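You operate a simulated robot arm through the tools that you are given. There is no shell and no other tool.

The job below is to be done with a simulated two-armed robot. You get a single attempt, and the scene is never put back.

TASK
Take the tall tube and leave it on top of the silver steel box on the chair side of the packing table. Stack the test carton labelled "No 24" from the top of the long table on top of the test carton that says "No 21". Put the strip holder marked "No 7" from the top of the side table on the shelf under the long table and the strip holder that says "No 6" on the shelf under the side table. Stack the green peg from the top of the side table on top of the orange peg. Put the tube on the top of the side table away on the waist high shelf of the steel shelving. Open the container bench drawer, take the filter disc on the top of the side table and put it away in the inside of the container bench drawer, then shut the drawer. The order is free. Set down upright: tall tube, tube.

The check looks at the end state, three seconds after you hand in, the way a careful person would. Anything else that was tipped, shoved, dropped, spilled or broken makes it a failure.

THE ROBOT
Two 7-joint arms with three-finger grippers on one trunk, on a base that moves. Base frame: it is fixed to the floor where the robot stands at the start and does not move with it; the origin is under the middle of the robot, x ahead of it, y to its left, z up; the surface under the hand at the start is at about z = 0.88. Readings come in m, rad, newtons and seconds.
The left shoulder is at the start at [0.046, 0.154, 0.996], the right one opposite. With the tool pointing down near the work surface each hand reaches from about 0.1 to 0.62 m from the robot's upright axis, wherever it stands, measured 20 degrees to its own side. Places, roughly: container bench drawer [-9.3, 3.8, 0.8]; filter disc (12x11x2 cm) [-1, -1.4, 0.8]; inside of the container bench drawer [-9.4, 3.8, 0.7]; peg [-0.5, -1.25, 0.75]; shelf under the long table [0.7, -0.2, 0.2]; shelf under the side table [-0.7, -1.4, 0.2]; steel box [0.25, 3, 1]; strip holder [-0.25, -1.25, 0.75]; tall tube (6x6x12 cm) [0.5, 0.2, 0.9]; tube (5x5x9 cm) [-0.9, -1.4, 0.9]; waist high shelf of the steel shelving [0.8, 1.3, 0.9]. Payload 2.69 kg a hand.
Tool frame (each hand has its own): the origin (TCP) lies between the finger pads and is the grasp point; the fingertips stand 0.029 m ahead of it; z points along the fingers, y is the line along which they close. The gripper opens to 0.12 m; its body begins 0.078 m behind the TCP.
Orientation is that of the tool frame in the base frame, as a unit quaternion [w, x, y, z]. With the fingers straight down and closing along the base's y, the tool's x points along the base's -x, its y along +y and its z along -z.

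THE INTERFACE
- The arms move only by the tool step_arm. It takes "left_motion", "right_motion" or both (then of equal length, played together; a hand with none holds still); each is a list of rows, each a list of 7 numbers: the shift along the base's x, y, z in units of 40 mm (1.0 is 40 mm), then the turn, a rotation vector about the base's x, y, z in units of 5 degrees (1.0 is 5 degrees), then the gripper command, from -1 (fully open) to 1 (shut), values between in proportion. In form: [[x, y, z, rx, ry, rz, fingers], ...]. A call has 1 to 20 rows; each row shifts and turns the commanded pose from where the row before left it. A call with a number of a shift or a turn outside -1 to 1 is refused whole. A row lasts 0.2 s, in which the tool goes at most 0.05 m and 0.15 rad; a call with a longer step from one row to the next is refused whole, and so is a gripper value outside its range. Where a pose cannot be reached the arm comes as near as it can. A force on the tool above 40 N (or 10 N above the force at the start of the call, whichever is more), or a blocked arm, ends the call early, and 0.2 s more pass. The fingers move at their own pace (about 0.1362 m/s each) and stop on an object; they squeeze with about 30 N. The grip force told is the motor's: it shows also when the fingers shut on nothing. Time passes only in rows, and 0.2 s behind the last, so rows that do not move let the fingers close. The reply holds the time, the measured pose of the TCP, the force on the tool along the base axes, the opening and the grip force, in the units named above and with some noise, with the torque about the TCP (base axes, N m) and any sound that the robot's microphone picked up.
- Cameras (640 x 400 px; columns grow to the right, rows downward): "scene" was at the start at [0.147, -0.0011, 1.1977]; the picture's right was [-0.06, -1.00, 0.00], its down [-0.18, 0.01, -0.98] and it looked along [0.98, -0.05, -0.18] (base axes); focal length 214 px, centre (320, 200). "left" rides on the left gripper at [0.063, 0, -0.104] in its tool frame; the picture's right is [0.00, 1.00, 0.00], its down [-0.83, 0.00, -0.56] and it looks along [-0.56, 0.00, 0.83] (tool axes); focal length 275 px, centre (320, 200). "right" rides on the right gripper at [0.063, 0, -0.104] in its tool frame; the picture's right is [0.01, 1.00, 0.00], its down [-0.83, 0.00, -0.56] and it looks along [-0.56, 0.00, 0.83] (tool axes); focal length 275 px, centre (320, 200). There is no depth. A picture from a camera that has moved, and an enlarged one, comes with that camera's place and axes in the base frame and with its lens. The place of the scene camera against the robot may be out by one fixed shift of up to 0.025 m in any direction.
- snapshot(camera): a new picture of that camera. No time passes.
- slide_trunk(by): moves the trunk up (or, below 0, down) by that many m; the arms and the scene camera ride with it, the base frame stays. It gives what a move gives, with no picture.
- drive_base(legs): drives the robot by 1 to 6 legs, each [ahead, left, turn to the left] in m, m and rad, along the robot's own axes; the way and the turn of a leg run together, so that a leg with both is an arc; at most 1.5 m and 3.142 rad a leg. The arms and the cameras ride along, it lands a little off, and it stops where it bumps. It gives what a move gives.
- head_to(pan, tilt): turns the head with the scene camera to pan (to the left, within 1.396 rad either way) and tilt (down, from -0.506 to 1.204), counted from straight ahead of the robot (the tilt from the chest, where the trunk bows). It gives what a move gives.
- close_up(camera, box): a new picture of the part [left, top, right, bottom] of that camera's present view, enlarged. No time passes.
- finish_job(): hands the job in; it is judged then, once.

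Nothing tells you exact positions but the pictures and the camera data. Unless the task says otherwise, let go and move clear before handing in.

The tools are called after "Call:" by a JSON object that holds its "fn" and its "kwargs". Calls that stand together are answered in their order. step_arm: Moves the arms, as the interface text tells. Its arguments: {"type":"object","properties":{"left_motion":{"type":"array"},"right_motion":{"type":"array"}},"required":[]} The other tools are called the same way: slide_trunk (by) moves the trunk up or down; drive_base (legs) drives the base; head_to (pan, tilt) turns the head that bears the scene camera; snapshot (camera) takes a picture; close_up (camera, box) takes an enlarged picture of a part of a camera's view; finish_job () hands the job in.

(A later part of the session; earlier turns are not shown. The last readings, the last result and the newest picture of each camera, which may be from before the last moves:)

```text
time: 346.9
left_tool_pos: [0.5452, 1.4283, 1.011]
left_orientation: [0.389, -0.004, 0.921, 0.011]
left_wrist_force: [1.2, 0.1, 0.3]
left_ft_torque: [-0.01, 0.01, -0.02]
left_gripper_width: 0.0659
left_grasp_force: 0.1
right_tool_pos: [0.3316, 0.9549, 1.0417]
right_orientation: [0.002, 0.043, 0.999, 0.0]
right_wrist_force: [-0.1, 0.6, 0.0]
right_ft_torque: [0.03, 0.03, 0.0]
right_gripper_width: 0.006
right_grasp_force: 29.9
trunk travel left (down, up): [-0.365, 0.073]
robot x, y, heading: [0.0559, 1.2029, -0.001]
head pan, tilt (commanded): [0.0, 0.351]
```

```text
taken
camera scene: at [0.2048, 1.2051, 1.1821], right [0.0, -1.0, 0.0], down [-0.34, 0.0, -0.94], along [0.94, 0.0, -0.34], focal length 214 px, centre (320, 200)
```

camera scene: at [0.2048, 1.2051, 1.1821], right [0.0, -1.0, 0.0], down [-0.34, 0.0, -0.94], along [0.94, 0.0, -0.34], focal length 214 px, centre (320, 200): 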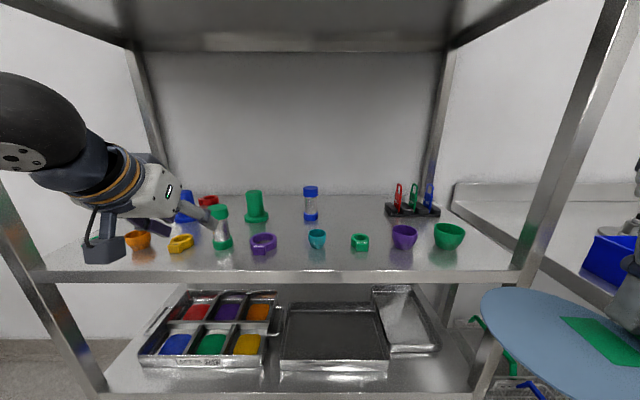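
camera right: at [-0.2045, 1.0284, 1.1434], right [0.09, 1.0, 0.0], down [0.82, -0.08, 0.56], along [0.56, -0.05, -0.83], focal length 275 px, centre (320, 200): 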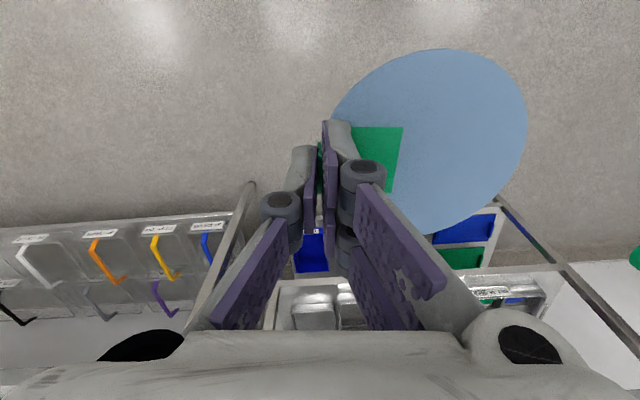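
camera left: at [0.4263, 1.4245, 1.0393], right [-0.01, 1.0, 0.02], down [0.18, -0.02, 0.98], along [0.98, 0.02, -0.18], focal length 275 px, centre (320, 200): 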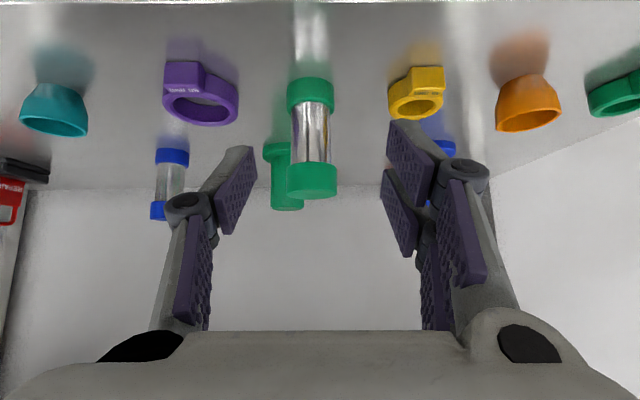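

Call:
{"fn": "drive_base", "kwargs": {"legs": [[-0.5, 0, 0]]}}

Call:
{"fn": "step_arm", "kwargs": {"left_motion": [[-0.6, 0, 0, 0, 0, 0, -1], [-0.6, 0, 0, 0, 0, 0, -1], [-0.4, 0, 0, 0, 0, 0, -1], [0, 0, 0, 0, 0, 0, -1]]}}

Call:
{"fn": "drive_base", "kwargs": {"legs": [[0, 0, 2.95]]}}

Call:
{"fn": "head_to", "kwargs": {"pan": 0.0, "tilt": 0.15}}

Call:
{"fn": "snapshot", "kwargs": {"camera": "scene"}}

```text
time: 349.9
left_tool_pos: [0.0465, 1.43, 1.0117]
left_orientation: [0.388, -0.01, 0.922, 0.012]
left_wrist_force: [0.5, 0.1, 0.0]
left_ft_torque: [-0.01, -0.01, 0.03]
left_gripper_width: 0.0659
left_grasp_force: 0.0
right_tool_pos: [-0.1598, 0.9553, 1.0423]
right_orientation: [0.002, 0.037, 0.999, -0.001]
right_wrist_force: [-0.7, 0.4, 0.6]
right_ft_torque: [0.04, -0.01, 0.03]
right_gripper_width: 0.0057
right_grasp_force: 29.7
trunk travel left (down, up): [-0.365, 0.073]
robot x, y, heading: [-0.4398, 1.2, 0.008]
head pan, tilt (commanded): [0.0, 0.351]
```

```text
time: 350.9
left_tool_pos: [-0.0161, 1.4292, 1.0108]
left_orientation: [0.388, -0.01, 0.922, 0.013]
left_wrist_force: [0.0, -0.7, -0.6]
left_ft_torque: [0.01, 0.0, 0.01]
left_gripper_width: 0.1201
left_grasp_force: 0.0
right_tool_pos: [-0.1574, 0.9558, 1.0412]
right_orientation: [0.003, 0.038, 0.999, 0.0]
right_wrist_force: [-0.6, -0.1, -0.1]
right_ft_torque: [-0.01, -0.03, 0.0]
right_gripper_width: 0.0059
right_grasp_force: 30.0
trunk travel left (down, up): [-0.365, 0.073]
robot x, y, heading: [-0.438, 1.1973, 0.01]
head pan, tilt (commanded): [0.0, 0.351]
```

```text
time: 358.1
left_tool_pos: [-0.8978, 1.0601, 1.0112]
left_orientation: [-0.028, 0.917, -0.086, -0.388]
left_wrist_force: [-0.5, 0.7, -0.4]
left_ft_torque: [-0.04, 0.03, 0.02]
left_gripper_width: 0.1201
left_grasp_force: 0.0
right_tool_pos: [-0.659, 1.4938, 1.0417]
right_orientation: [0.0, 0.99, -0.142, -0.003]
right_wrist_force: [0.4, 0.4, -0.5]
right_ft_torque: [0.02, -0.01, 0.02]
right_gripper_width: 0.0062
right_grasp_force: 29.4
trunk travel left (down, up): [-0.365, 0.073]
robot x, y, heading: [-0.4373, 1.1948, 2.943]
head pan, tilt (commanded): [0.0, 0.351]
```

```text
time: 358.9
left_tool_pos: [-0.896, 1.0608, 1.011]
left_orientation: [-0.028, 0.917, -0.087, -0.388]
left_wrist_force: [0.7, 0.0, 0.5]
left_ft_torque: [-0.01, -0.03, -0.01]
left_gripper_width: 0.12
left_grasp_force: 0.1
right_tool_pos: [-0.658, 1.4944, 1.0421]
right_orientation: [-0.001, 0.99, -0.143, -0.002]
right_wrist_force: [0.5, -0.4, 0.8]
right_ft_torque: [-0.02, -0.02, -0.01]
right_gripper_width: 0.0061
right_grasp_force: 30.0
trunk travel left (down, up): [-0.365, 0.073]
robot x, y, heading: [-0.4404, 1.1999, 2.941]
head pan, tilt (commanded): [0.0, 0.15]
```

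```text
taken
camera scene: at [-0.6123, 1.2345, 1.2008], right [0.2, 0.98, 0.0], down [0.15, -0.03, -0.99], along [-0.97, 0.19, -0.15], focal length 214 px, centre (320, 200)
```

scene: 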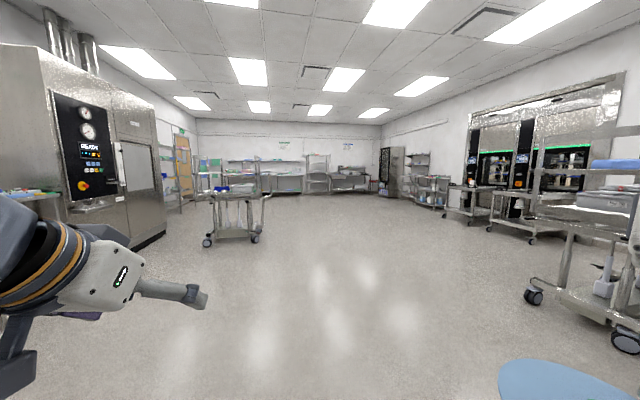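

Call:
{"fn": "drive_base", "kwargs": {"legs": [[0, 0, -0.085], [1.5, 0, 0], [1.5, 0, 0], [1.5, 0, 0], [1.4, 0, 0]]}}

Call:
{"fn": "snapshot", "kwargs": {"camera": "scene"}}

```text
time: 387.5
left_tool_pos: [-6.6293, 2.5769, 1.0108]
left_orientation: [-0.033, 0.916, -0.099, -0.387]
left_wrist_force: [0.2, -0.3, 0.1]
left_ft_torque: [-0.03, 0.01, 0.02]
left_gripper_width: 0.1199
left_grasp_force: 0.1
right_tool_pos: [-6.3789, 3.0038, 1.0405]
right_orientation: [0.0, 0.988, -0.155, -0.003]
right_wrist_force: [0.5, -0.9, -0.5]
right_ft_torque: [-0.03, -0.04, -0.03]
right_gripper_width: 0.0062
right_grasp_force: 30.2
trunk travel left (down, up): [-0.365, 0.073]
robot x, y, heading: [-6.1651, 2.6998, 2.91]
head pan, tilt (commanded): [0.0, 0.15]
```

```text
taken
camera scene: at [-6.34, 2.7424, 1.2008], right [0.22, 0.97, 0.0], down [0.15, -0.03, -0.99], along [-0.96, 0.22, -0.15], focal length 214 px, centre (320, 200)
```

scene: 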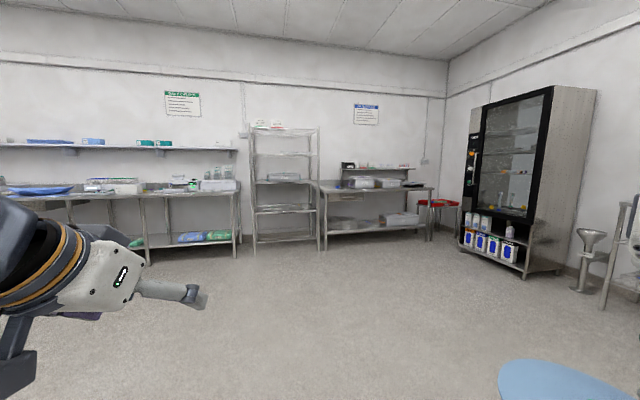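

Call:
{"fn": "close_up", "kwargs": {"camera": "scene", "box": [300, 140, 460, 260]}}

```text
3.33 times, centred on (380, 200) of scene
camera zoom: at [-6.34, 2.7424, 1.2008], right [0.22, 0.97, 0.0], down [0.15, -0.03, -0.99], along [-0.96, 0.22, -0.15], focal length 715 px, centre (120, 200)
```

zoom: 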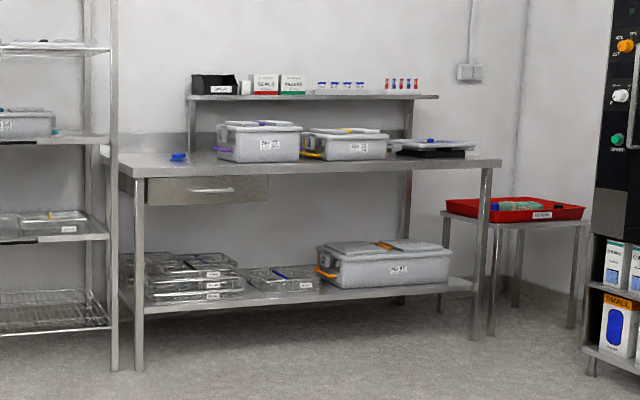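

Call:
{"fn": "drive_base", "kwargs": {"legs": [[0, 0, 0.232], [1.2, -0.75, 0], [0.5, -0.45, 0]]}}

Call:
{"fn": "head_to", "kwargs": {"pan": 0.0, "tilt": 0.4}}

Call:
{"fn": "snapshot", "kwargs": {"camera": "scene"}}

```text
time: 399.1
left_tool_pos: [-8.27, 3.7097, 1.0105]
left_orientation: [0.007, 0.921, -0.004, -0.389]
left_wrist_force: [0.7, 0.3, -0.1]
left_ft_torque: [-0.02, -0.01, -0.02]
left_gripper_width: 0.12
left_grasp_force: 0.0
right_tool_pos: [-8.1142, 4.1804, 1.0417]
right_orientation: [0.001, 0.999, -0.051, -0.002]
right_wrist_force: [0.0, -0.1, 0.4]
right_ft_torque: [0.0, -0.02, -0.01]
right_gripper_width: 0.006
right_grasp_force: 30.1
trunk travel left (down, up): [-0.365, 0.073]
robot x, y, heading: [-7.8473, 3.9303, 3.126]
head pan, tilt (commanded): [0.0, 0.15]
```

```text
time: 399.8
left_tool_pos: [-8.2696, 3.7106, 1.0111]
left_orientation: [0.007, 0.922, -0.003, -0.388]
left_wrist_force: [0.3, 0.0, 0.6]
left_ft_torque: [-0.02, -0.01, 0.02]
left_gripper_width: 0.1203
left_grasp_force: 0.1
right_tool_pos: [-8.1142, 4.1792, 1.0413]
right_orientation: [-0.001, 0.999, -0.052, -0.002]
right_wrist_force: [0.1, -0.2, 0.7]
right_ft_torque: [0.0, -0.01, 0.01]
right_gripper_width: 0.0058
right_grasp_force: 29.8
trunk travel left (down, up): [-0.365, 0.073]
robot x, y, heading: [-7.8452, 3.9273, 3.126]
head pan, tilt (commanded): [0.0, 0.4]
```

```text
taken
camera scene: at [-8.0206, 3.9363, 1.1777], right [0.02, 1.0, 0.0], down [0.39, -0.01, -0.92], along [-0.92, 0.01, -0.39], focal length 214 px, centre (320, 200)
```

scene: 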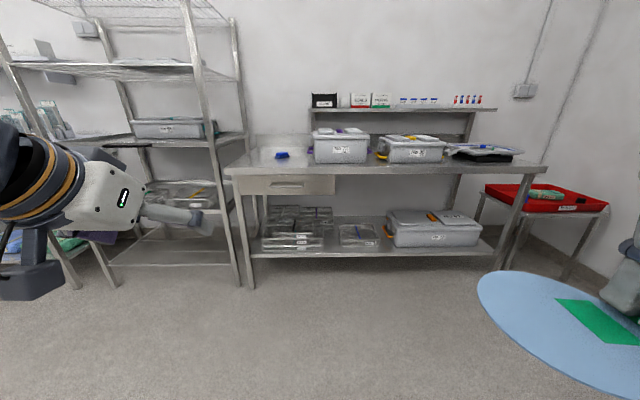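

Call:
{"fn": "close_up", "kwargs": {"camera": "scene", "box": [220, 130, 380, 230]}}

```text
4.00 times, centred on (300, 180) of scene
camera zoom: at [-8.0206, 3.9363, 1.1777], right [0.02, 1.0, 0.0], down [0.39, -0.01, -0.92], along [-0.92, 0.01, -0.39], focal length 858 px, centre (400, 280)
```

zoom: 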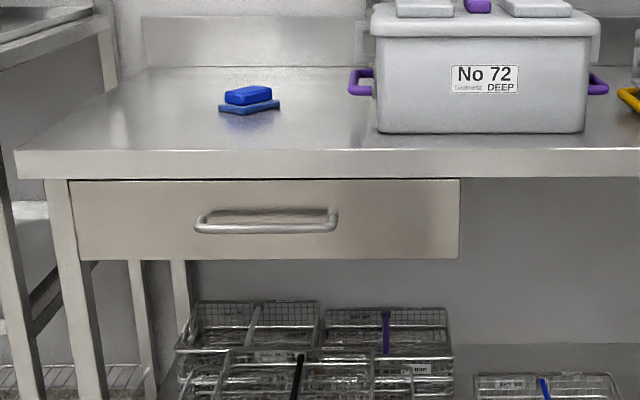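

Call:
{"fn": "step_arm", "kwargs": {"left_motion": [[0, 0, -0.5, 0, 1, 0, -1], [0, 0, -0.5, 0, 1, 0, -1], [0, 0, -0.5, 0, 1, 0, -1], [0, 0, -0.5, 0, 1, 0, -1], [0, 0, -0.5, 0, 1, 0, -1], [0, 0, -0.5, 0, 1, 0, -1], [0, 0, -0.5, 0, 1, 0, -1], [0, 0, -0.5, 0, 1, 0, -1], [0, 0, -0.5, 0, 1, 0, -1], [0, 0, 0, 0, 0, 0, -1]]}}

Call:
{"fn": "snapshot", "kwargs": {"camera": "scene"}}

Call:
{"fn": "snapshot", "kwargs": {"camera": "left"}}

```text
time: 402.0
left_tool_pos: [-8.3298, 3.7144, 0.9241]
left_orientation: [0.001, 0.81, -0.005, -0.587]
left_wrist_force: [0.1, -0.1, -0.6]
left_ft_torque: [-0.01, -0.01, -0.04]
left_gripper_width: 0.1201
left_grasp_force: 0.1
left hand out of reach, approached as far as the arm can: row 2, 3, 4, 5, 6, 7, 8, 9
right_tool_pos: [-8.1133, 4.1804, 1.0416]
right_orientation: [0.0, 0.999, -0.051, -0.003]
right_wrist_force: [0.8, 0.9, 0.0]
right_ft_torque: [-0.02, -0.01, 0.01]
right_gripper_width: 0.0059
right_grasp_force: 30.2
trunk travel left (down, up): [-0.365, 0.073]
robot x, y, heading: [-7.8428, 3.925, 3.125]
head pan, tilt (commanded): [0.0, 0.4]
```

```text
taken
camera scene: at [-8.0206, 3.9363, 1.1776], right [0.02, 1.0, 0.0], down [0.39, -0.01, -0.92], along [-0.92, 0.01, -0.39], focal length 214 px, centre (320, 200)
```

scene: 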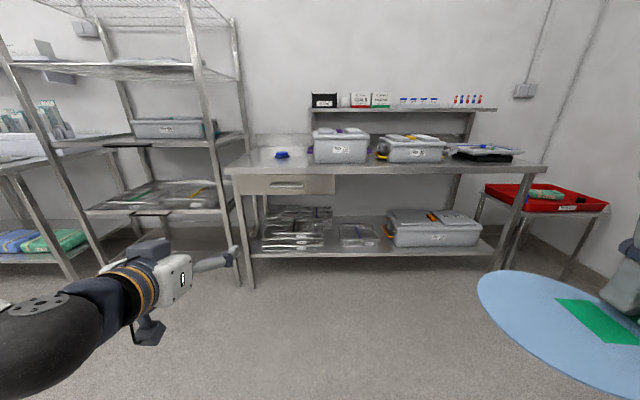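

```text
taken
camera left: at [-8.211, 3.7128, 0.8976], right [-0.01, -1.0, 0.01], down [0.27, 0.01, 0.96], along [-0.96, 0.01, 0.27], focal length 275 px, centre (320, 200)
```

left: 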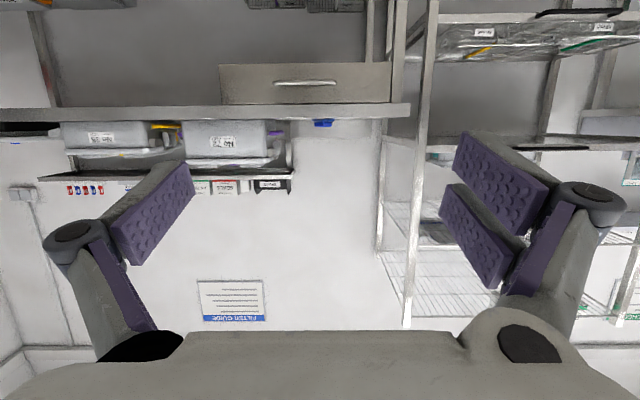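

Call:
{"fn": "step_arm", "kwargs": {"left_motion": [[-0.7, 0, -0.4, 0, 0.8, 0, -1], [-0.7, 0, -0.4, 0, 0.8, 0, -1], [-0.7, 0, -0.4, 0, 0.8, 0, -1], [-0.7, 0, -0.4, 0, 0.8, 0, -1], [-0.5, 0, -0.4, 0, 0.5, 0, -1], [0, 0, -0.4, 0, 0, 0, -1], [0, 0, 0, 0, 0, 0, -1]]}}

Call:
{"fn": "snapshot", "kwargs": {"camera": "left"}}

```text
time: 403.6
left_tool_pos: [-8.3588, 3.7029, 0.9349]
left_orientation: [-0.007, 0.796, -0.011, -0.605]
left_wrist_force: [-0.7, -0.1, 0.0]
left_ft_torque: [-0.03, 0.01, 0.02]
left_gripper_width: 0.1198
left_grasp_force: 0.1
left hand out of reach, approached as far as the arm can: row 1, 2, 3, 4, 5, 6
right_tool_pos: [-8.1141, 4.1803, 1.0424]
right_orientation: [-0.001, 0.999, -0.052, -0.003]
right_wrist_force: [-0.5, -0.4, 0.9]
right_ft_torque: [0.01, 0.01, 0.01]
right_gripper_width: 0.006
right_grasp_force: 30.3
trunk travel left (down, up): [-0.365, 0.073]
robot x, y, heading: [-7.8396, 3.9326, 3.126]
head pan, tilt (commanded): [0.0, 0.4]
```

```text
taken
camera left: at [-8.2413, 3.6992, 0.902], right [-0.03, -1.0, 0.01], down [0.31, 0.0, 0.95], along [-0.95, 0.03, 0.31], focal length 275 px, centre (320, 200)
```

left: 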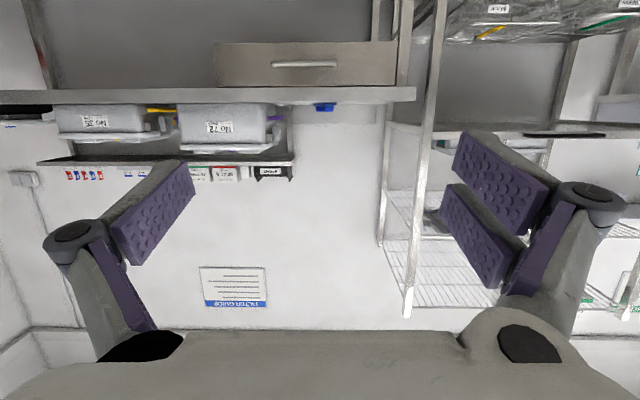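

Call:
{"fn": "step_arm", "kwargs": {"left_motion": [[0, 0, 0, 0.96, 0, 0.27, -1], [0, 0, 0, 0.96, 0, 0.27, -1], [0, 0, 0, 0.96, 0, 0.27, -1], [0, 0, 0, 0.96, 0, 0.27, -1], [0, 0, 0, 0.96, 0, 0.27, -1], [0, 0, 0, 0.96, 0, 0.27, -1], [0, 0, 0, 0, 0, 0, -1]]}}

Call:
{"fn": "snapshot", "kwargs": {"camera": "left"}}

```text
time: 405.2
left_tool_pos: [-8.3581, 3.7032, 0.9355]
left_orientation: [-0.137, 0.778, 0.162, -0.592]
left_wrist_force: [0.4, 0.5, -0.1]
left_ft_torque: [0.01, -0.04, -0.01]
left_gripper_width: 0.1201
left_grasp_force: 0.0
left hand out of reach, approached as far as the arm can: row 1, 6
right_tool_pos: [-8.1137, 4.1808, 1.0416]
right_orientation: [0.0, 0.999, -0.052, -0.003]
right_wrist_force: [0.3, -0.2, -1.7]
right_ft_torque: [0.01, -0.01, 0.0]
right_gripper_width: 0.0058
right_grasp_force: 30.0
trunk travel left (down, up): [-0.365, 0.073]
robot x, y, heading: [-7.8425, 3.9312, 3.126]
head pan, tilt (commanded): [0.0, 0.4]
```

```text
taken
camera left: at [-8.242, 3.726, 0.9089], right [0.09, -0.91, -0.4], down [0.33, -0.35, 0.88], along [-0.94, -0.21, 0.27], focal length 275 px, centre (320, 200)
```

left: 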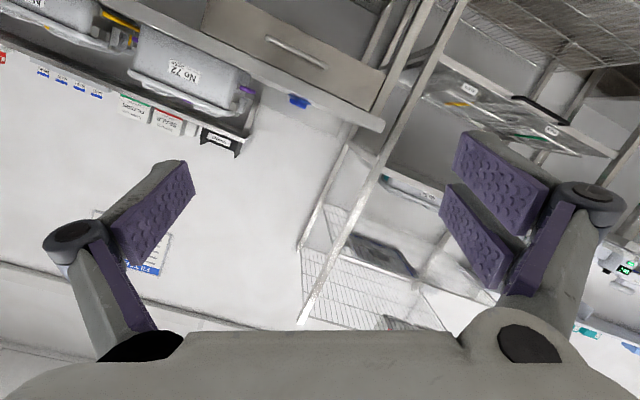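

Call:
{"fn": "step_arm", "kwargs": {"left_motion": [[0, 0, 0, 0.96, 0, 0.26, -1], [0, 0, 0, 0.96, 0, 0.26, -1], [0, 0, 0, 0.96, 0, 0.26, -1], [0, 0, 0, 0.96, 0, 0.26, -1], [0, 0, 0, 0.96, 0, 0.26, -1], [0, 0, 0, 0.96, 0, 0.26, -1], [0, 0, 0, 0.96, 0, 0.26, -1], [0, 0, 0, 0.96, 0, 0.26, -1], [0, 0, 0, 0.96, 0, 0.26, -1], [0, 0, 0, 0.96, 0, 0.26, -1], [0, 0, 0, 0.96, 0, 0.26, -1], [0, 0, 0, 0.96, 0, 0.26, -1], [0, 0, 0, 0.96, 0, 0.26, -1], [0, 0, 0, 0, 0, 0, -1]]}}

Call:
{"fn": "snapshot", "kwargs": {"camera": "left"}}

Call:
{"fn": "snapshot", "kwargs": {"camera": "scene"}}

```text
time: 408.2
left_tool_pos: [-8.3582, 3.7009, 0.9446]
left_orientation: [-0.432, 0.564, 0.553, -0.436]
left_wrist_force: [-0.5, -0.8, 0.0]
left_ft_torque: [0.01, -0.03, 0.03]
left_gripper_width: 0.1198
left_grasp_force: 0.1
left hand out of reach, approached as far as the arm can: row 5, 9
right_tool_pos: [-8.1142, 4.1813, 1.0414]
right_orientation: [0.0, 0.999, -0.052, -0.003]
right_wrist_force: [0.2, -0.3, 0.1]
right_ft_torque: [0.01, 0.0, 0.0]
right_gripper_width: 0.006
right_grasp_force: 30.5
trunk travel left (down, up): [-0.365, 0.073]
robot x, y, heading: [-7.8409, 3.9295, 3.126]
head pan, tilt (commanded): [0.0, 0.4]
```

```text
taken
camera left: at [-8.2568, 3.7632, 0.9705], right [0.25, -0.02, -0.97], down [0.53, -0.83, 0.15], along [-0.81, -0.55, -0.2], focal length 275 px, centre (320, 200)
```

left: 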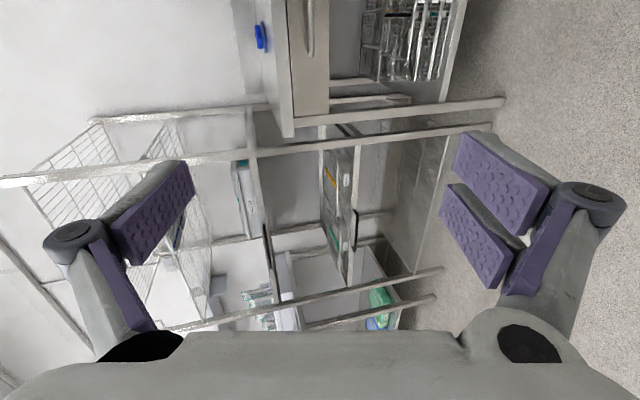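

```text
taken
camera scene: at [-8.0206, 3.9363, 1.1776], right [0.02, 1.0, 0.0], down [0.39, -0.01, -0.92], along [-0.92, 0.01, -0.39], focal length 214 px, centre (320, 200)
```

scene: 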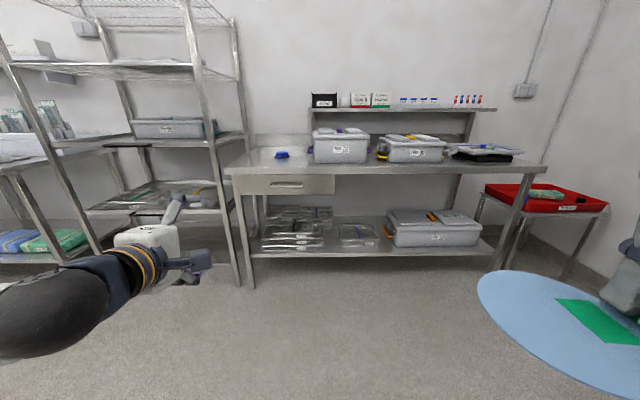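

Call:
{"fn": "drive_base", "kwargs": {"legs": [[0.5, -0.05, 0.015]]}}

Call:
{"fn": "step_arm", "kwargs": {"left_motion": [[0, 0, -0.8, 0, 0, 0, -1], [0, 0, -0.8, 0, 0, 0, -1], [0, 0, -0.8, 0, 0, 0, -1], [0, 0, -0.8, 0, 0, 0, -1], [0, 0, -0.5, 0, 0, 0, -1], [0, 0, 0, 0, 0, 0, -1]]}}

Call:
{"fn": "snapshot", "kwargs": {"camera": "left"}}

Call:
{"fn": "snapshot", "kwargs": {"camera": "scene"}}

```text
time: 411.2
left_tool_pos: [-8.8502, 3.7493, 0.9454]
left_orientation: [-0.429, 0.561, 0.556, -0.439]
left_wrist_force: [-0.7, -0.5, 0.2]
left_ft_torque: [0.0, -0.02, -0.01]
left_gripper_width: 0.1202
left_grasp_force: 0.1
right_tool_pos: [-8.6114, 4.2308, 1.042]
right_orientation: [0.0, 0.999, -0.046, -0.002]
right_wrist_force: [0.0, 0.1, -0.1]
right_ft_torque: [0.0, -0.04, 0.01]
right_gripper_width: 0.0059
right_grasp_force: 30.0
trunk travel left (down, up): [-0.365, 0.073]
robot x, y, heading: [-8.3381, 3.9875, 3.139]
head pan, tilt (commanded): [0.0, 0.4]
```

```text
time: 412.6
left_tool_pos: [-8.8508, 3.7504, 0.9459]
left_orientation: [-0.43, 0.56, 0.556, -0.438]
left_wrist_force: [0.0, -0.1, -1.1]
left_ft_torque: [0.01, 0.03, -0.01]
left_gripper_width: 0.1201
left_grasp_force: 0.1
left hand out of reach, approached as far as the arm can: row 1, 2, 3, 4, 5
right_tool_pos: [-8.6123, 4.2311, 1.0421]
right_orientation: [0.0, 0.999, -0.045, -0.002]
right_wrist_force: [0.0, -0.4, -0.3]
right_ft_torque: [-0.05, 0.01, 0.0]
right_gripper_width: 0.0057
right_grasp_force: 29.6
trunk travel left (down, up): [-0.365, 0.073]
robot x, y, heading: [-8.3346, 3.989, 3.139]
head pan, tilt (commanded): [0.0, 0.4]
```

```text
taken
camera left: at [-8.7485, 3.8129, 0.9704], right [0.25, -0.02, -0.97], down [0.54, -0.83, 0.15], along [-0.8, -0.56, -0.2], focal length 275 px, centre (320, 200)
```

left: 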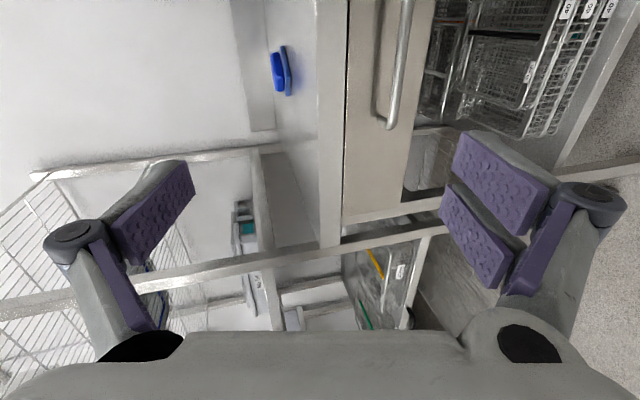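

```text
taken
camera scene: at [-8.5144, 3.989, 1.1776], right [0.0, 1.0, 0.0], down [0.39, 0.0, -0.92], along [-0.92, 0.0, -0.39], focal length 214 px, centre (320, 200)
```

scene: 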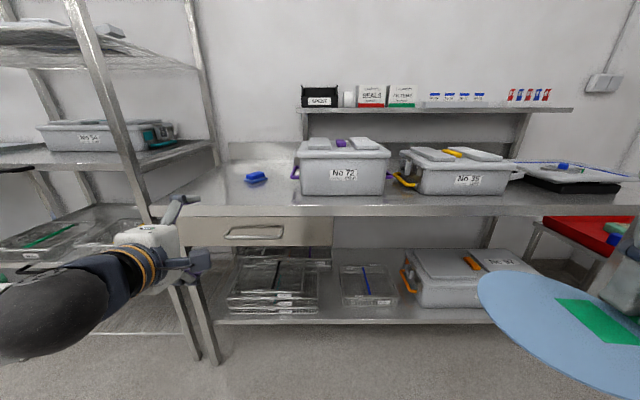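

Call:
{"fn": "slide_trunk", "kwargs": {"by": -0.15}}

Call:
{"fn": "snapshot", "kwargs": {"camera": "left"}}

Call:
{"fn": "snapshot", "kwargs": {"camera": "scene"}}

```text
time: 414.3
left_tool_pos: [-8.8526, 3.7526, 0.7895]
left_orientation: [-0.425, 0.564, 0.56, -0.434]
left_wrist_force: [0.8, -0.4, 0.4]
left_ft_torque: [0.02, -0.01, 0.01]
left_gripper_width: 0.12
left_grasp_force: 0.1
right_tool_pos: [-8.6336, 4.2314, 0.866]
right_orientation: [-0.003, 0.997, -0.046, 0.063]
right_wrist_force: [0.3, -1.0, 0.2]
right_ft_torque: [-0.02, -0.01, 0.0]
right_gripper_width: 0.006
right_grasp_force: 30.4
trunk travel left (down, up): [-0.215, 0.223]
robot x, y, heading: [-8.3401, 3.9849, 3.139]
head pan, tilt (commanded): [0.0, 0.4]
```

```text
taken
camera left: at [-8.7512, 3.8146, 0.8163], right [0.26, -0.02, -0.96], down [0.54, -0.83, 0.16], along [-0.8, -0.56, -0.21], focal length 275 px, centre (320, 200)
```

left: 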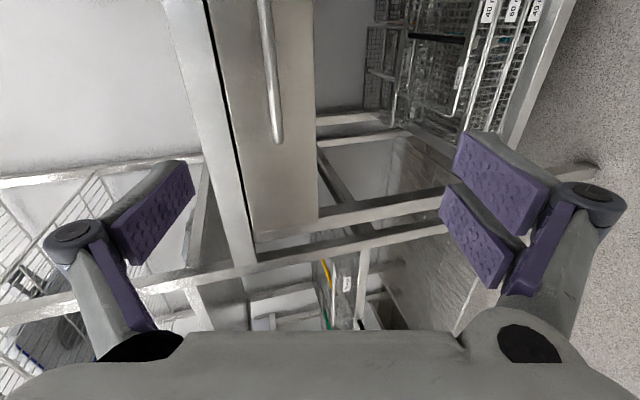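

```text
taken
camera scene: at [-8.5587, 3.9892, 1.0218], right [0.0, 1.0, 0.0], down [0.39, 0.0, -0.92], along [-0.92, 0.0, -0.39], focal length 214 px, centre (320, 200)
```

scene: 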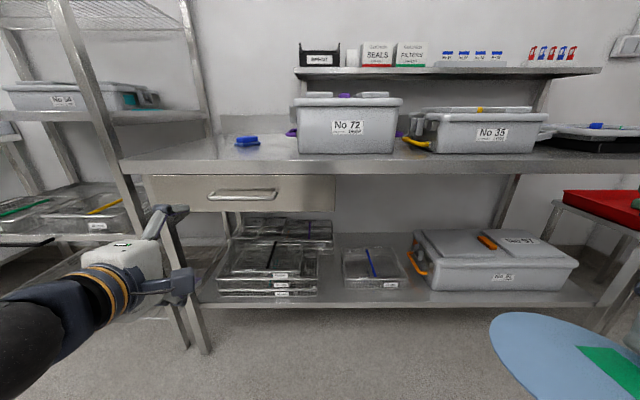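

Call:
{"fn": "close_up", "kwargs": {"camera": "scene", "box": [120, 140, 340, 280]}}

Call:
{"fn": "close_up", "kwargs": {"camera": "left", "box": [160, 0, 400, 150]}}

```text
2.86 times, centred on (230, 210) of scene
camera zoom: at [-8.5587, 3.9892, 1.0218], right [0.0, 1.0, 0.0], down [0.39, 0.0, -0.92], along [-0.92, 0.0, -0.39], focal length 613 px, centre (577, 171)
```

zoom: 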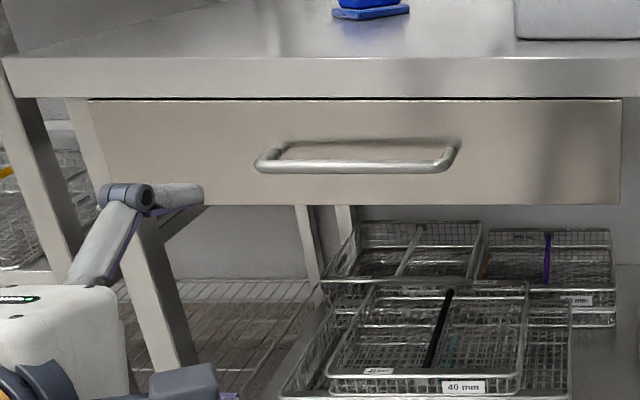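

```text
2.67 times, centred on (280, 75) of left
camera zoom: at [-8.7512, 3.8146, 0.8163], right [0.26, -0.02, -0.96], down [0.54, -0.83, 0.16], along [-0.8, -0.56, -0.21], focal length 734 px, centre (427, 533)
```

zoom: 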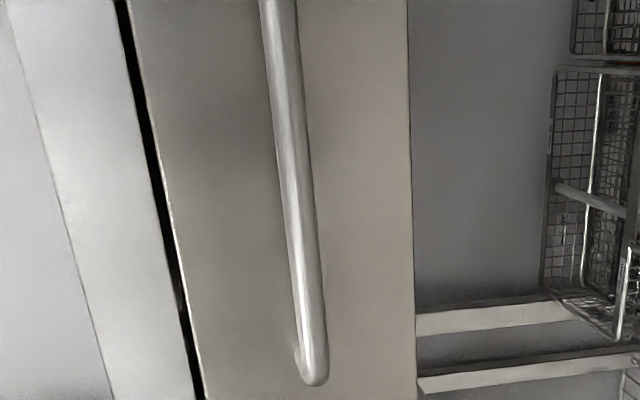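

Call:
{"fn": "step_arm", "kwargs": {"left_motion": [[0, 0, 0, 0, 0, 0, 0], [0, 0, 0, 0, 0, 0, 0], [0, 0, 0, 0, 0, 0, 0]]}}

Call:
{"fn": "drive_base", "kwargs": {"legs": [[0.16, 0, 0]]}}

Call:
{"fn": "snapshot", "kwargs": {"camera": "left"}}

Call:
{"fn": "snapshot", "kwargs": {"camera": "scene"}}

```text
time: 415.1
left_tool_pos: [-8.8526, 3.7516, 0.7895]
left_orientation: [-0.424, 0.565, 0.56, -0.433]
left_wrist_force: [-0.1, 0.8, 0.5]
left_ft_torque: [0.0, 0.01, -0.02]
left_gripper_width: 0.0601
left_grasp_force: 0.2
right_tool_pos: [-8.633, 4.2315, 0.8669]
right_orientation: [-0.002, 0.997, -0.046, 0.062]
right_wrist_force: [-0.3, -0.2, 0.0]
right_ft_torque: [0.01, -0.02, -0.02]
right_gripper_width: 0.0063
right_grasp_force: 30.4
trunk travel left (down, up): [-0.215, 0.223]
robot x, y, heading: [-8.3331, 3.9829, 3.141]
head pan, tilt (commanded): [0.0, 0.4]
```

```text
time: 416.5
left_tool_pos: [-9.0134, 3.7509, 0.7875]
left_orientation: [-0.424, 0.565, 0.56, -0.433]
left_wrist_force: [-0.8, -0.2, 1.0]
left_ft_torque: [-0.01, -0.01, 0.03]
left_gripper_width: 0.0603
left_grasp_force: 0.1
right_tool_pos: [-8.7952, 4.2327, 0.8662]
right_orientation: [-0.002, 0.997, -0.044, 0.062]
right_wrist_force: [0.4, 0.5, -0.8]
right_ft_torque: [0.01, -0.03, 0.02]
right_gripper_width: 0.0058
right_grasp_force: 30.1
trunk travel left (down, up): [-0.215, 0.223]
robot x, y, heading: [-8.5011, 3.985, 3.139]
head pan, tilt (commanded): [0.0, 0.4]
```

```text
taken
camera left: at [-8.9131, 3.8142, 0.8159], right [0.27, -0.02, -0.96], down [0.54, -0.83, 0.16], along [-0.8, -0.56, -0.21], focal length 275 px, centre (320, 200)
```

left: 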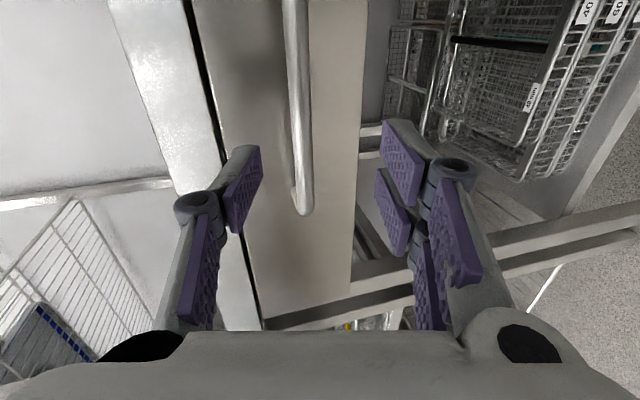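

```text
taken
camera scene: at [-8.7209, 3.9892, 1.0217], right [0.0, 1.0, 0.0], down [0.39, 0.0, -0.92], along [-0.92, 0.0, -0.39], focal length 214 px, centre (320, 200)
```

scene: 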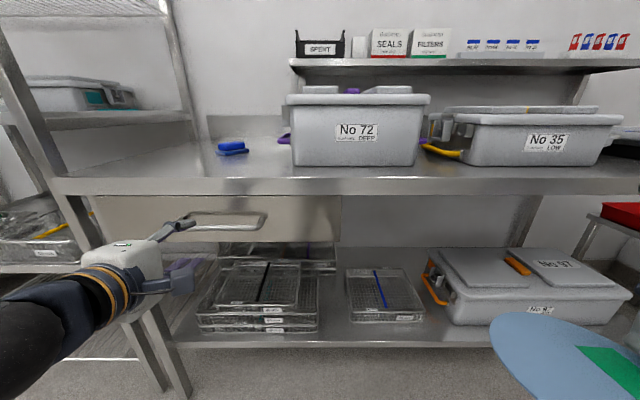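

Call:
{"fn": "drive_base", "kwargs": {"legs": [[0.07, 0, 0]]}}

Call:
{"fn": "snapshot", "kwargs": {"camera": "left"}}

Call:
{"fn": "close_up", "kwargs": {"camera": "scene", "box": [80, 160, 360, 330]}}

```text
time: 417.6
left_tool_pos: [-9.0836, 3.7537, 0.7891]
left_orientation: [-0.424, 0.564, 0.561, -0.432]
left_wrist_force: [-0.1, 0.1, 0.0]
left_ft_torque: [0.0, 0.04, 0.01]
left_gripper_width: 0.0601
left_grasp_force: 0.0
right_tool_pos: [-8.865, 4.2302, 0.8663]
right_orientation: [-0.003, 0.997, -0.046, 0.064]
right_wrist_force: [0.0, 0.1, -0.6]
right_ft_torque: [0.03, 0.04, 0.0]
right_gripper_width: 0.0058
right_grasp_force: 29.9
trunk travel left (down, up): [-0.215, 0.223]
robot x, y, heading: [-8.5692, 3.981, 3.142]
head pan, tilt (commanded): [0.0, 0.4]
```

```text
taken
camera left: at [-8.9828, 3.8144, 0.8158], right [0.27, -0.02, -0.96], down [0.54, -0.83, 0.16], along [-0.8, -0.56, -0.21], focal length 275 px, centre (320, 200)
```

left: 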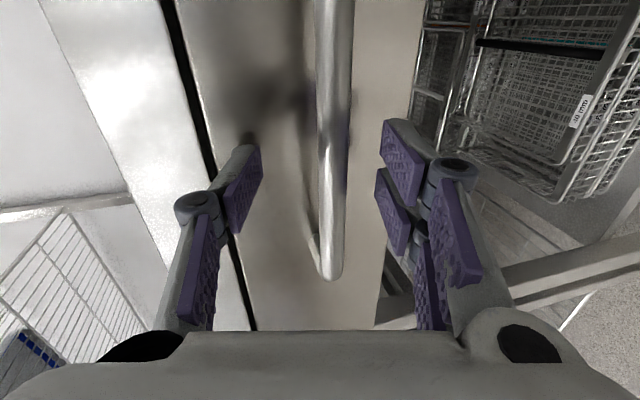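

```text
2.29 times, centred on (220, 245) of scene
camera zoom: at [-8.7906, 3.9894, 1.0217], right [0.0, 1.0, 0.0], down [0.39, 0.0, -0.92], along [-0.92, 0.0, -0.39], focal length 490 px, centre (549, 97)
```

zoom: 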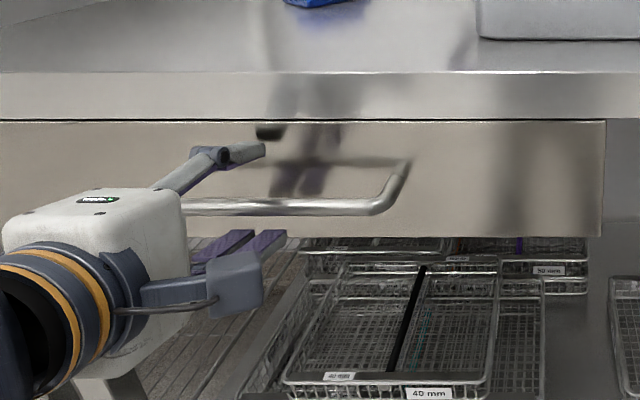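

Call:
{"fn": "step_arm", "kwargs": {"left_motion": [[0, 0, 0, 0, 0, 0, 0.3], [0, 0, 0, 0, 0, 0, 0.6], [0, 0, 0, 0, 0, 0, 1], [0, 0, 0, 0, 0, 0, 1]]}}

Call:
{"fn": "snapshot", "kwargs": {"camera": "left"}}

```text
time: 418.6
left_tool_pos: [-9.0812, 3.7519, 0.7831]
left_orientation: [-0.419, 0.568, 0.564, -0.428]
left_wrist_force: [16.0, 4.1, -37.6]
left_ft_torque: [0.53, -0.49, 1.08]
left_gripper_width: 0.0134
left_grasp_force: 39.8
right_tool_pos: [-8.866, 4.2311, 0.8668]
right_orientation: [-0.003, 0.997, -0.045, 0.063]
right_wrist_force: [0.2, 0.3, 0.6]
right_ft_torque: [-0.03, 0.01, 0.0]
right_gripper_width: 0.0058
right_grasp_force: 30.0
trunk travel left (down, up): [-0.215, 0.223]
robot x, y, heading: [-8.5703, 3.983, 3.142]
head pan, tilt (commanded): [0.0, 0.4]
```

```text
taken
camera left: at [-8.9822, 3.8143, 0.812], right [0.28, -0.02, -0.96], down [0.53, -0.83, 0.17], along [-0.8, -0.56, -0.22], focal length 275 px, centre (320, 200)
```

left: 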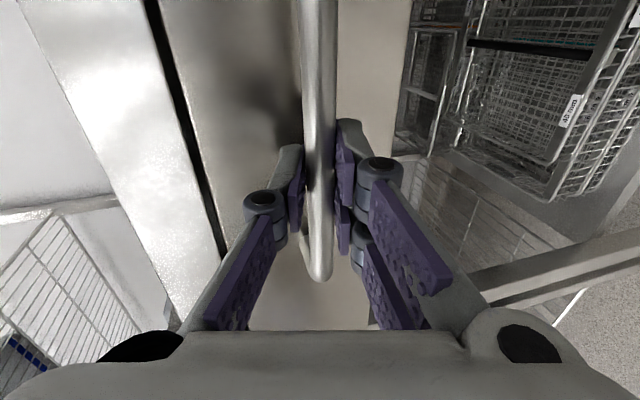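

Call:
{"fn": "slide_trunk", "kwargs": {"by": -0.006}}

Call:
{"fn": "drive_base", "kwargs": {"legs": [[-0.05, 0, 0]]}}

Call:
{"fn": "snapshot", "kwargs": {"camera": "scene"}}

```text
time: 419.1
left_tool_pos: [-9.0832, 3.7515, 0.7819]
left_orientation: [-0.424, 0.565, 0.561, -0.432]
left_wrist_force: [28.7, 1.1, -17.6]
left_ft_torque: [0.79, -0.32, 0.31]
left_gripper_width: 0.0131
left_grasp_force: 39.6
right_tool_pos: [-8.8636, 4.23, 0.8612]
right_orientation: [-0.003, 0.997, -0.043, 0.061]
right_wrist_force: [0.5, 0.6, -1.3]
right_ft_torque: [0.0, 0.03, 0.0]
right_gripper_width: 0.0062
right_grasp_force: 29.9
trunk travel left (down, up): [-0.209, 0.229]
robot x, y, heading: [-8.5729, 3.9872, 3.14]
head pan, tilt (commanded): [0.0, 0.4]
```

```text
time: 420.0
left_tool_pos: [-9.0351, 3.7507, 0.7824]
left_orientation: [-0.423, 0.565, 0.56, -0.434]
left_wrist_force: [0.6, 4.3, -12.8]
left_ft_torque: [0.76, -0.14, 0.31]
left_gripper_width: 0.0131
left_grasp_force: 39.8
right_tool_pos: [-8.8161, 4.2304, 0.8592]
right_orientation: [-0.002, 0.997, -0.045, 0.062]
right_wrist_force: [0.0, 0.1, -0.1]
right_ft_torque: [0.02, 0.0, 0.02]
right_gripper_width: 0.006
right_grasp_force: 30.3
trunk travel left (down, up): [-0.209, 0.229]
robot x, y, heading: [-8.5187, 3.9859, 3.143]
head pan, tilt (commanded): [0.0, 0.4]
```

```text
taken
camera scene: at [-8.7427, 3.9893, 1.0155], right [0.0, 1.0, 0.0], down [0.39, 0.0, -0.92], along [-0.92, 0.0, -0.39], focal length 214 px, centre (320, 200)
```

scene: 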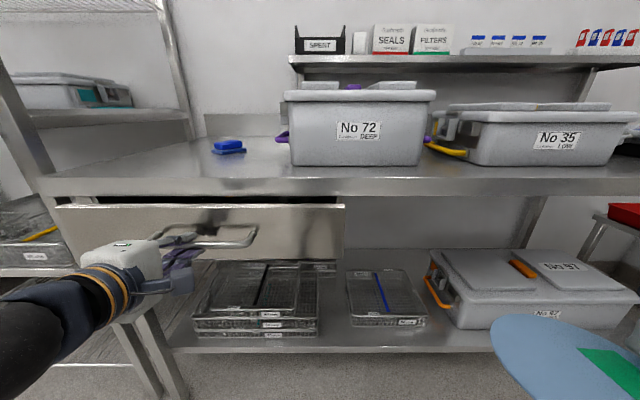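

Call:
{"fn": "drive_base", "kwargs": {"legs": [[-0.22, 0, 0]]}}

Call:
{"fn": "snapshot", "kwargs": {"camera": "scene"}}

Call:
{"fn": "snapshot", "kwargs": {"camera": "left"}}

```text
time: 421.7
left_tool_pos: [-8.8139, 3.7511, 0.7832]
left_orientation: [-0.423, 0.565, 0.56, -0.434]
left_wrist_force: [-1.9, 0.6, -4.4]
left_ft_torque: [0.67, -0.1, 0.53]
left_gripper_width: 0.0133
left_grasp_force: 40.0
right_tool_pos: [-8.5948, 4.2299, 0.8609]
right_orientation: [-0.002, 0.997, -0.045, 0.062]
right_wrist_force: [-0.4, 0.0, 0.3]
right_ft_torque: [0.02, -0.01, -0.04]
right_gripper_width: 0.0061
right_grasp_force: 30.5
trunk travel left (down, up): [-0.209, 0.229]
robot x, y, heading: [-8.2967, 3.986, 3.137]
head pan, tilt (commanded): [0.0, 0.4]
```

```text
taken
camera scene: at [-8.522, 3.9889, 1.0156], right [0.0, 1.0, 0.0], down [0.39, 0.0, -0.92], along [-0.92, 0.0, -0.39], focal length 214 px, centre (320, 200)
```

scene: 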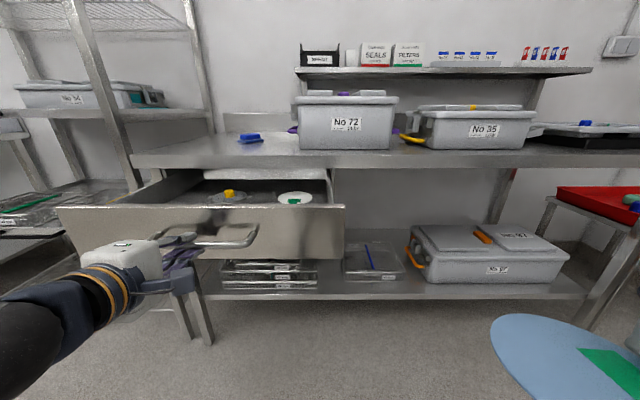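

```text
taken
camera left: at [-8.7141, 3.8142, 0.81], right [0.27, -0.02, -0.96], down [0.54, -0.83, 0.16], along [-0.8, -0.56, -0.21], focal length 275 px, centre (320, 200)
```

left: 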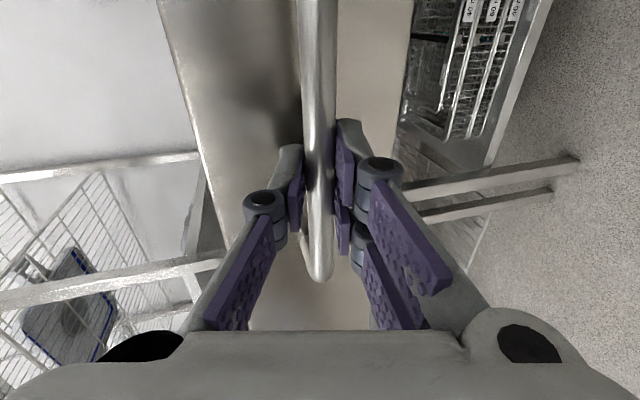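

Call:
{"fn": "close_up", "kwargs": {"camera": "scene", "box": [50, 150, 350, 270]}}

```text
2.13 times, centred on (200, 210) of scene
camera zoom: at [-8.522, 3.9889, 1.0156], right [0.0, 1.0, 0.0], down [0.39, 0.0, -0.92], along [-0.92, 0.0, -0.39], focal length 458 px, centre (576, 179)
```

zoom: 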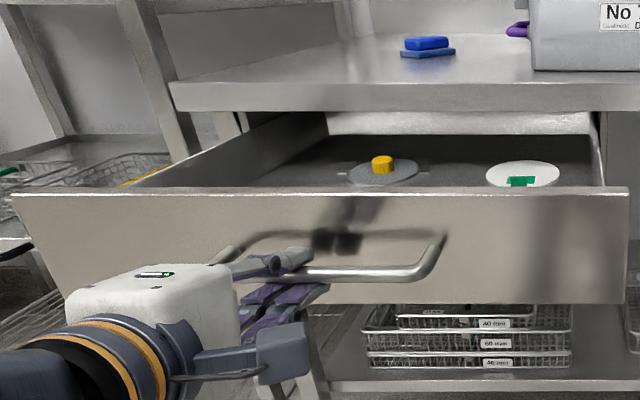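

Call:
{"fn": "step_arm", "kwargs": {"left_motion": [[0, 0, 0, 0, 0, 0, 0.5], [0, 0, 0, 0, 0, 0, 0], [0, 0, 0, 0, 0, 0, -0.2], [0, 0, 0, 0, 0, 0, -0.2]]}}

Call:
{"fn": "drive_base", "kwargs": {"legs": [[-0.14, 0, 0]]}}

Call:
{"fn": "slide_trunk", "kwargs": {"by": 0.156}}

Call:
{"fn": "snapshot", "kwargs": {"camera": "scene"}}

Call:
{"fn": "snapshot", "kwargs": {"camera": "right"}}

```text
time: 422.7
left_tool_pos: [-8.8149, 3.7506, 0.7832]
left_orientation: [-0.424, 0.565, 0.56, -0.433]
left_wrist_force: [-0.5, 0.6, -0.5]
left_ft_torque: [-0.03, 0.04, -0.03]
left_gripper_width: 0.0718
left_grasp_force: 0.0
right_tool_pos: [-8.5954, 4.2308, 0.8591]
right_orientation: [-0.001, 0.997, -0.045, 0.062]
right_wrist_force: [0.9, -0.2, -0.1]
right_ft_torque: [-0.02, -0.03, -0.01]
right_gripper_width: 0.0059
right_grasp_force: 30.5
trunk travel left (down, up): [-0.209, 0.229]
robot x, y, heading: [-8.2956, 3.9863, 3.143]
head pan, tilt (commanded): [0.0, 0.4]
```

```text
time: 424.0
left_tool_pos: [-8.6782, 3.7514, 0.7835]
left_orientation: [-0.424, 0.565, 0.56, -0.434]
left_wrist_force: [-0.2, -0.8, -0.3]
left_ft_torque: [0.01, -0.04, -0.02]
left_gripper_width: 0.072
left_grasp_force: 0.0
right_tool_pos: [-8.4583, 4.2304, 0.8591]
right_orientation: [-0.002, 0.997, -0.045, 0.062]
right_wrist_force: [0.2, -0.1, 0.1]
right_ft_torque: [-0.03, 0.02, 0.01]
right_gripper_width: 0.0058
right_grasp_force: 30.3
trunk travel left (down, up): [-0.209, 0.229]
robot x, y, heading: [-8.1611, 3.9858, 3.136]
head pan, tilt (commanded): [0.0, 0.4]
```

```text
time: 425.8
left_tool_pos: [-8.6791, 3.7509, 0.9385]
left_orientation: [-0.424, 0.565, 0.561, -0.433]
left_wrist_force: [-0.5, -0.3, 0.6]
left_ft_torque: [-0.01, -0.03, -0.02]
left_gripper_width: 0.072
left_grasp_force: 0.1
right_tool_pos: [-8.4593, 4.2315, 1.0153]
right_orientation: [-0.002, 0.997, -0.045, 0.062]
right_wrist_force: [0.2, 0.2, 0.2]
right_ft_torque: [0.0, -0.01, 0.01]
right_gripper_width: 0.0063
right_grasp_force: 29.9
trunk travel left (down, up): [-0.365, 0.073]
robot x, y, heading: [-8.1624, 3.98, 3.138]
head pan, tilt (commanded): [0.0, 0.4]
```

```text
taken
camera scene: at [-8.3399, 3.9882, 1.1775], right [0.0, 1.0, 0.0], down [0.39, 0.0, -0.92], along [-0.92, 0.0, -0.39], focal length 214 px, centre (320, 200)
```

scene: 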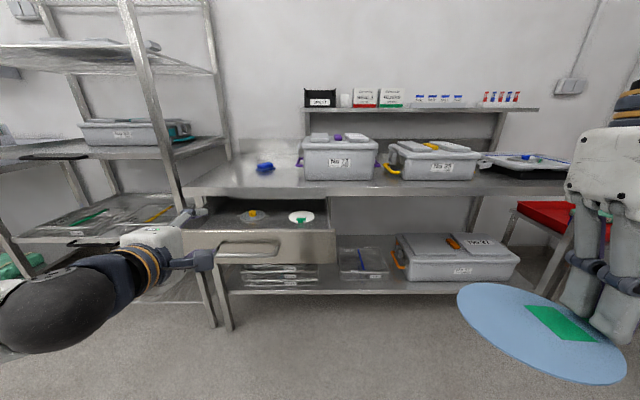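

```text
taken
camera right: at [-8.4107, 4.2251, 1.126], right [-0.09, -1.0, -0.01], down [-0.89, 0.07, 0.45], along [-0.45, 0.05, -0.89], focal length 275 px, centre (320, 200)
```

right: 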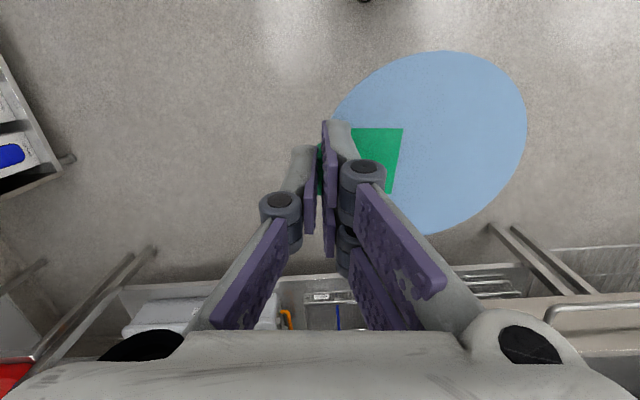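

Call:
{"fn": "close_up", "kwargs": {"camera": "scene", "box": [180, 180, 350, 280]}}

Call:
{"fn": "step_arm", "kwargs": {"left_motion": [[0.2, 0, 0.3, -0.96, 0, -0.26, -0.5], [0.2, 0, 0.3, -0.96, 0, -0.26, -0.5], [0.2, 0, 0.3, -0.96, 0, -0.26, -0.5], [0.2, 0, 0.3, -0.96, 0, -0.26, -0.5], [0.2, 0, 0.3, -0.96, 0, -0.26, -0.5], [0, 0, 0, -0.96, 0, -0.26, -0.5], [0, 0, 0, -0.96, 0, -0.26, -0.5], [0, 0, 0, -0.96, 0, -0.26, -0.5], [0, 0, 0, -0.96, 0, -0.26, -0.5], [0, 0, 0, -0.96, 0, -0.26, -0.5], [0, 0, 0, -0.96, 0, -0.26, -0.5], [0, 0, 0, -0.96, 0, -0.26, -0.5], [0, 0, 0, -0.96, 0, -0.26, -0.5], [0, 0, 0, -0.96, 0, -0.26, -0.5], [0, 0, 0, -0.96, 0, -0.26, -0.5], [0, 0, 0, -0.96, 0, -0.26, -0.5], [0, 0, 0, -0.96, 0, -0.26, -0.5], [0, 0, 0, -0.96, 0, -0.26, -0.5], [0, 0, 0, 0, 0, 0, -0.5]]}}

```text
3.76 times, centred on (265, 230) of scene
camera zoom: at [-8.3399, 3.9882, 1.1775], right [0.0, 1.0, 0.0], down [0.39, 0.0, -0.92], along [-0.92, 0.0, -0.39], focal length 807 px, centre (527, 87)
```

zoom: 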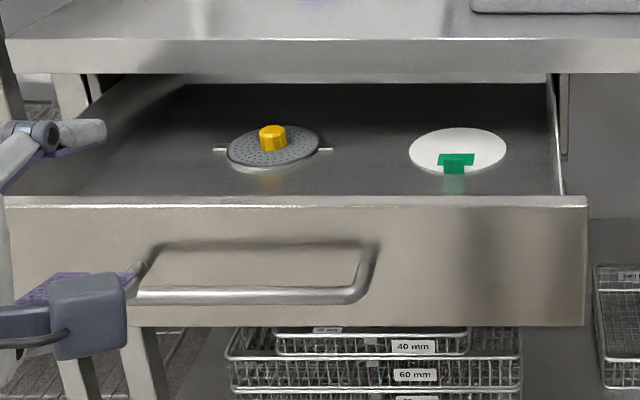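

```text
time: 429.8
left_tool_pos: [-8.6415, 3.7501, 0.9994]
left_orientation: [0.002, 0.792, -0.002, -0.61]
left_wrist_force: [-0.1, 0.1, 0.1]
left_ft_torque: [0.0, -0.03, 0.0]
left_gripper_width: 0.09
left_grasp_force: 0.1
left hand out of reach, approached as far as the arm can: row 16
right_tool_pos: [-8.4589, 4.2297, 1.0155]
right_orientation: [-0.002, 0.997, -0.045, 0.062]
right_wrist_force: [-0.3, 0.6, 0.7]
right_ft_torque: [0.02, 0.02, 0.02]
right_gripper_width: 0.0061
right_grasp_force: 30.3
trunk travel left (down, up): [-0.365, 0.073]
robot x, y, heading: [-8.1599, 3.9814, 3.135]
head pan, tilt (commanded): [0.0, 0.4]
```

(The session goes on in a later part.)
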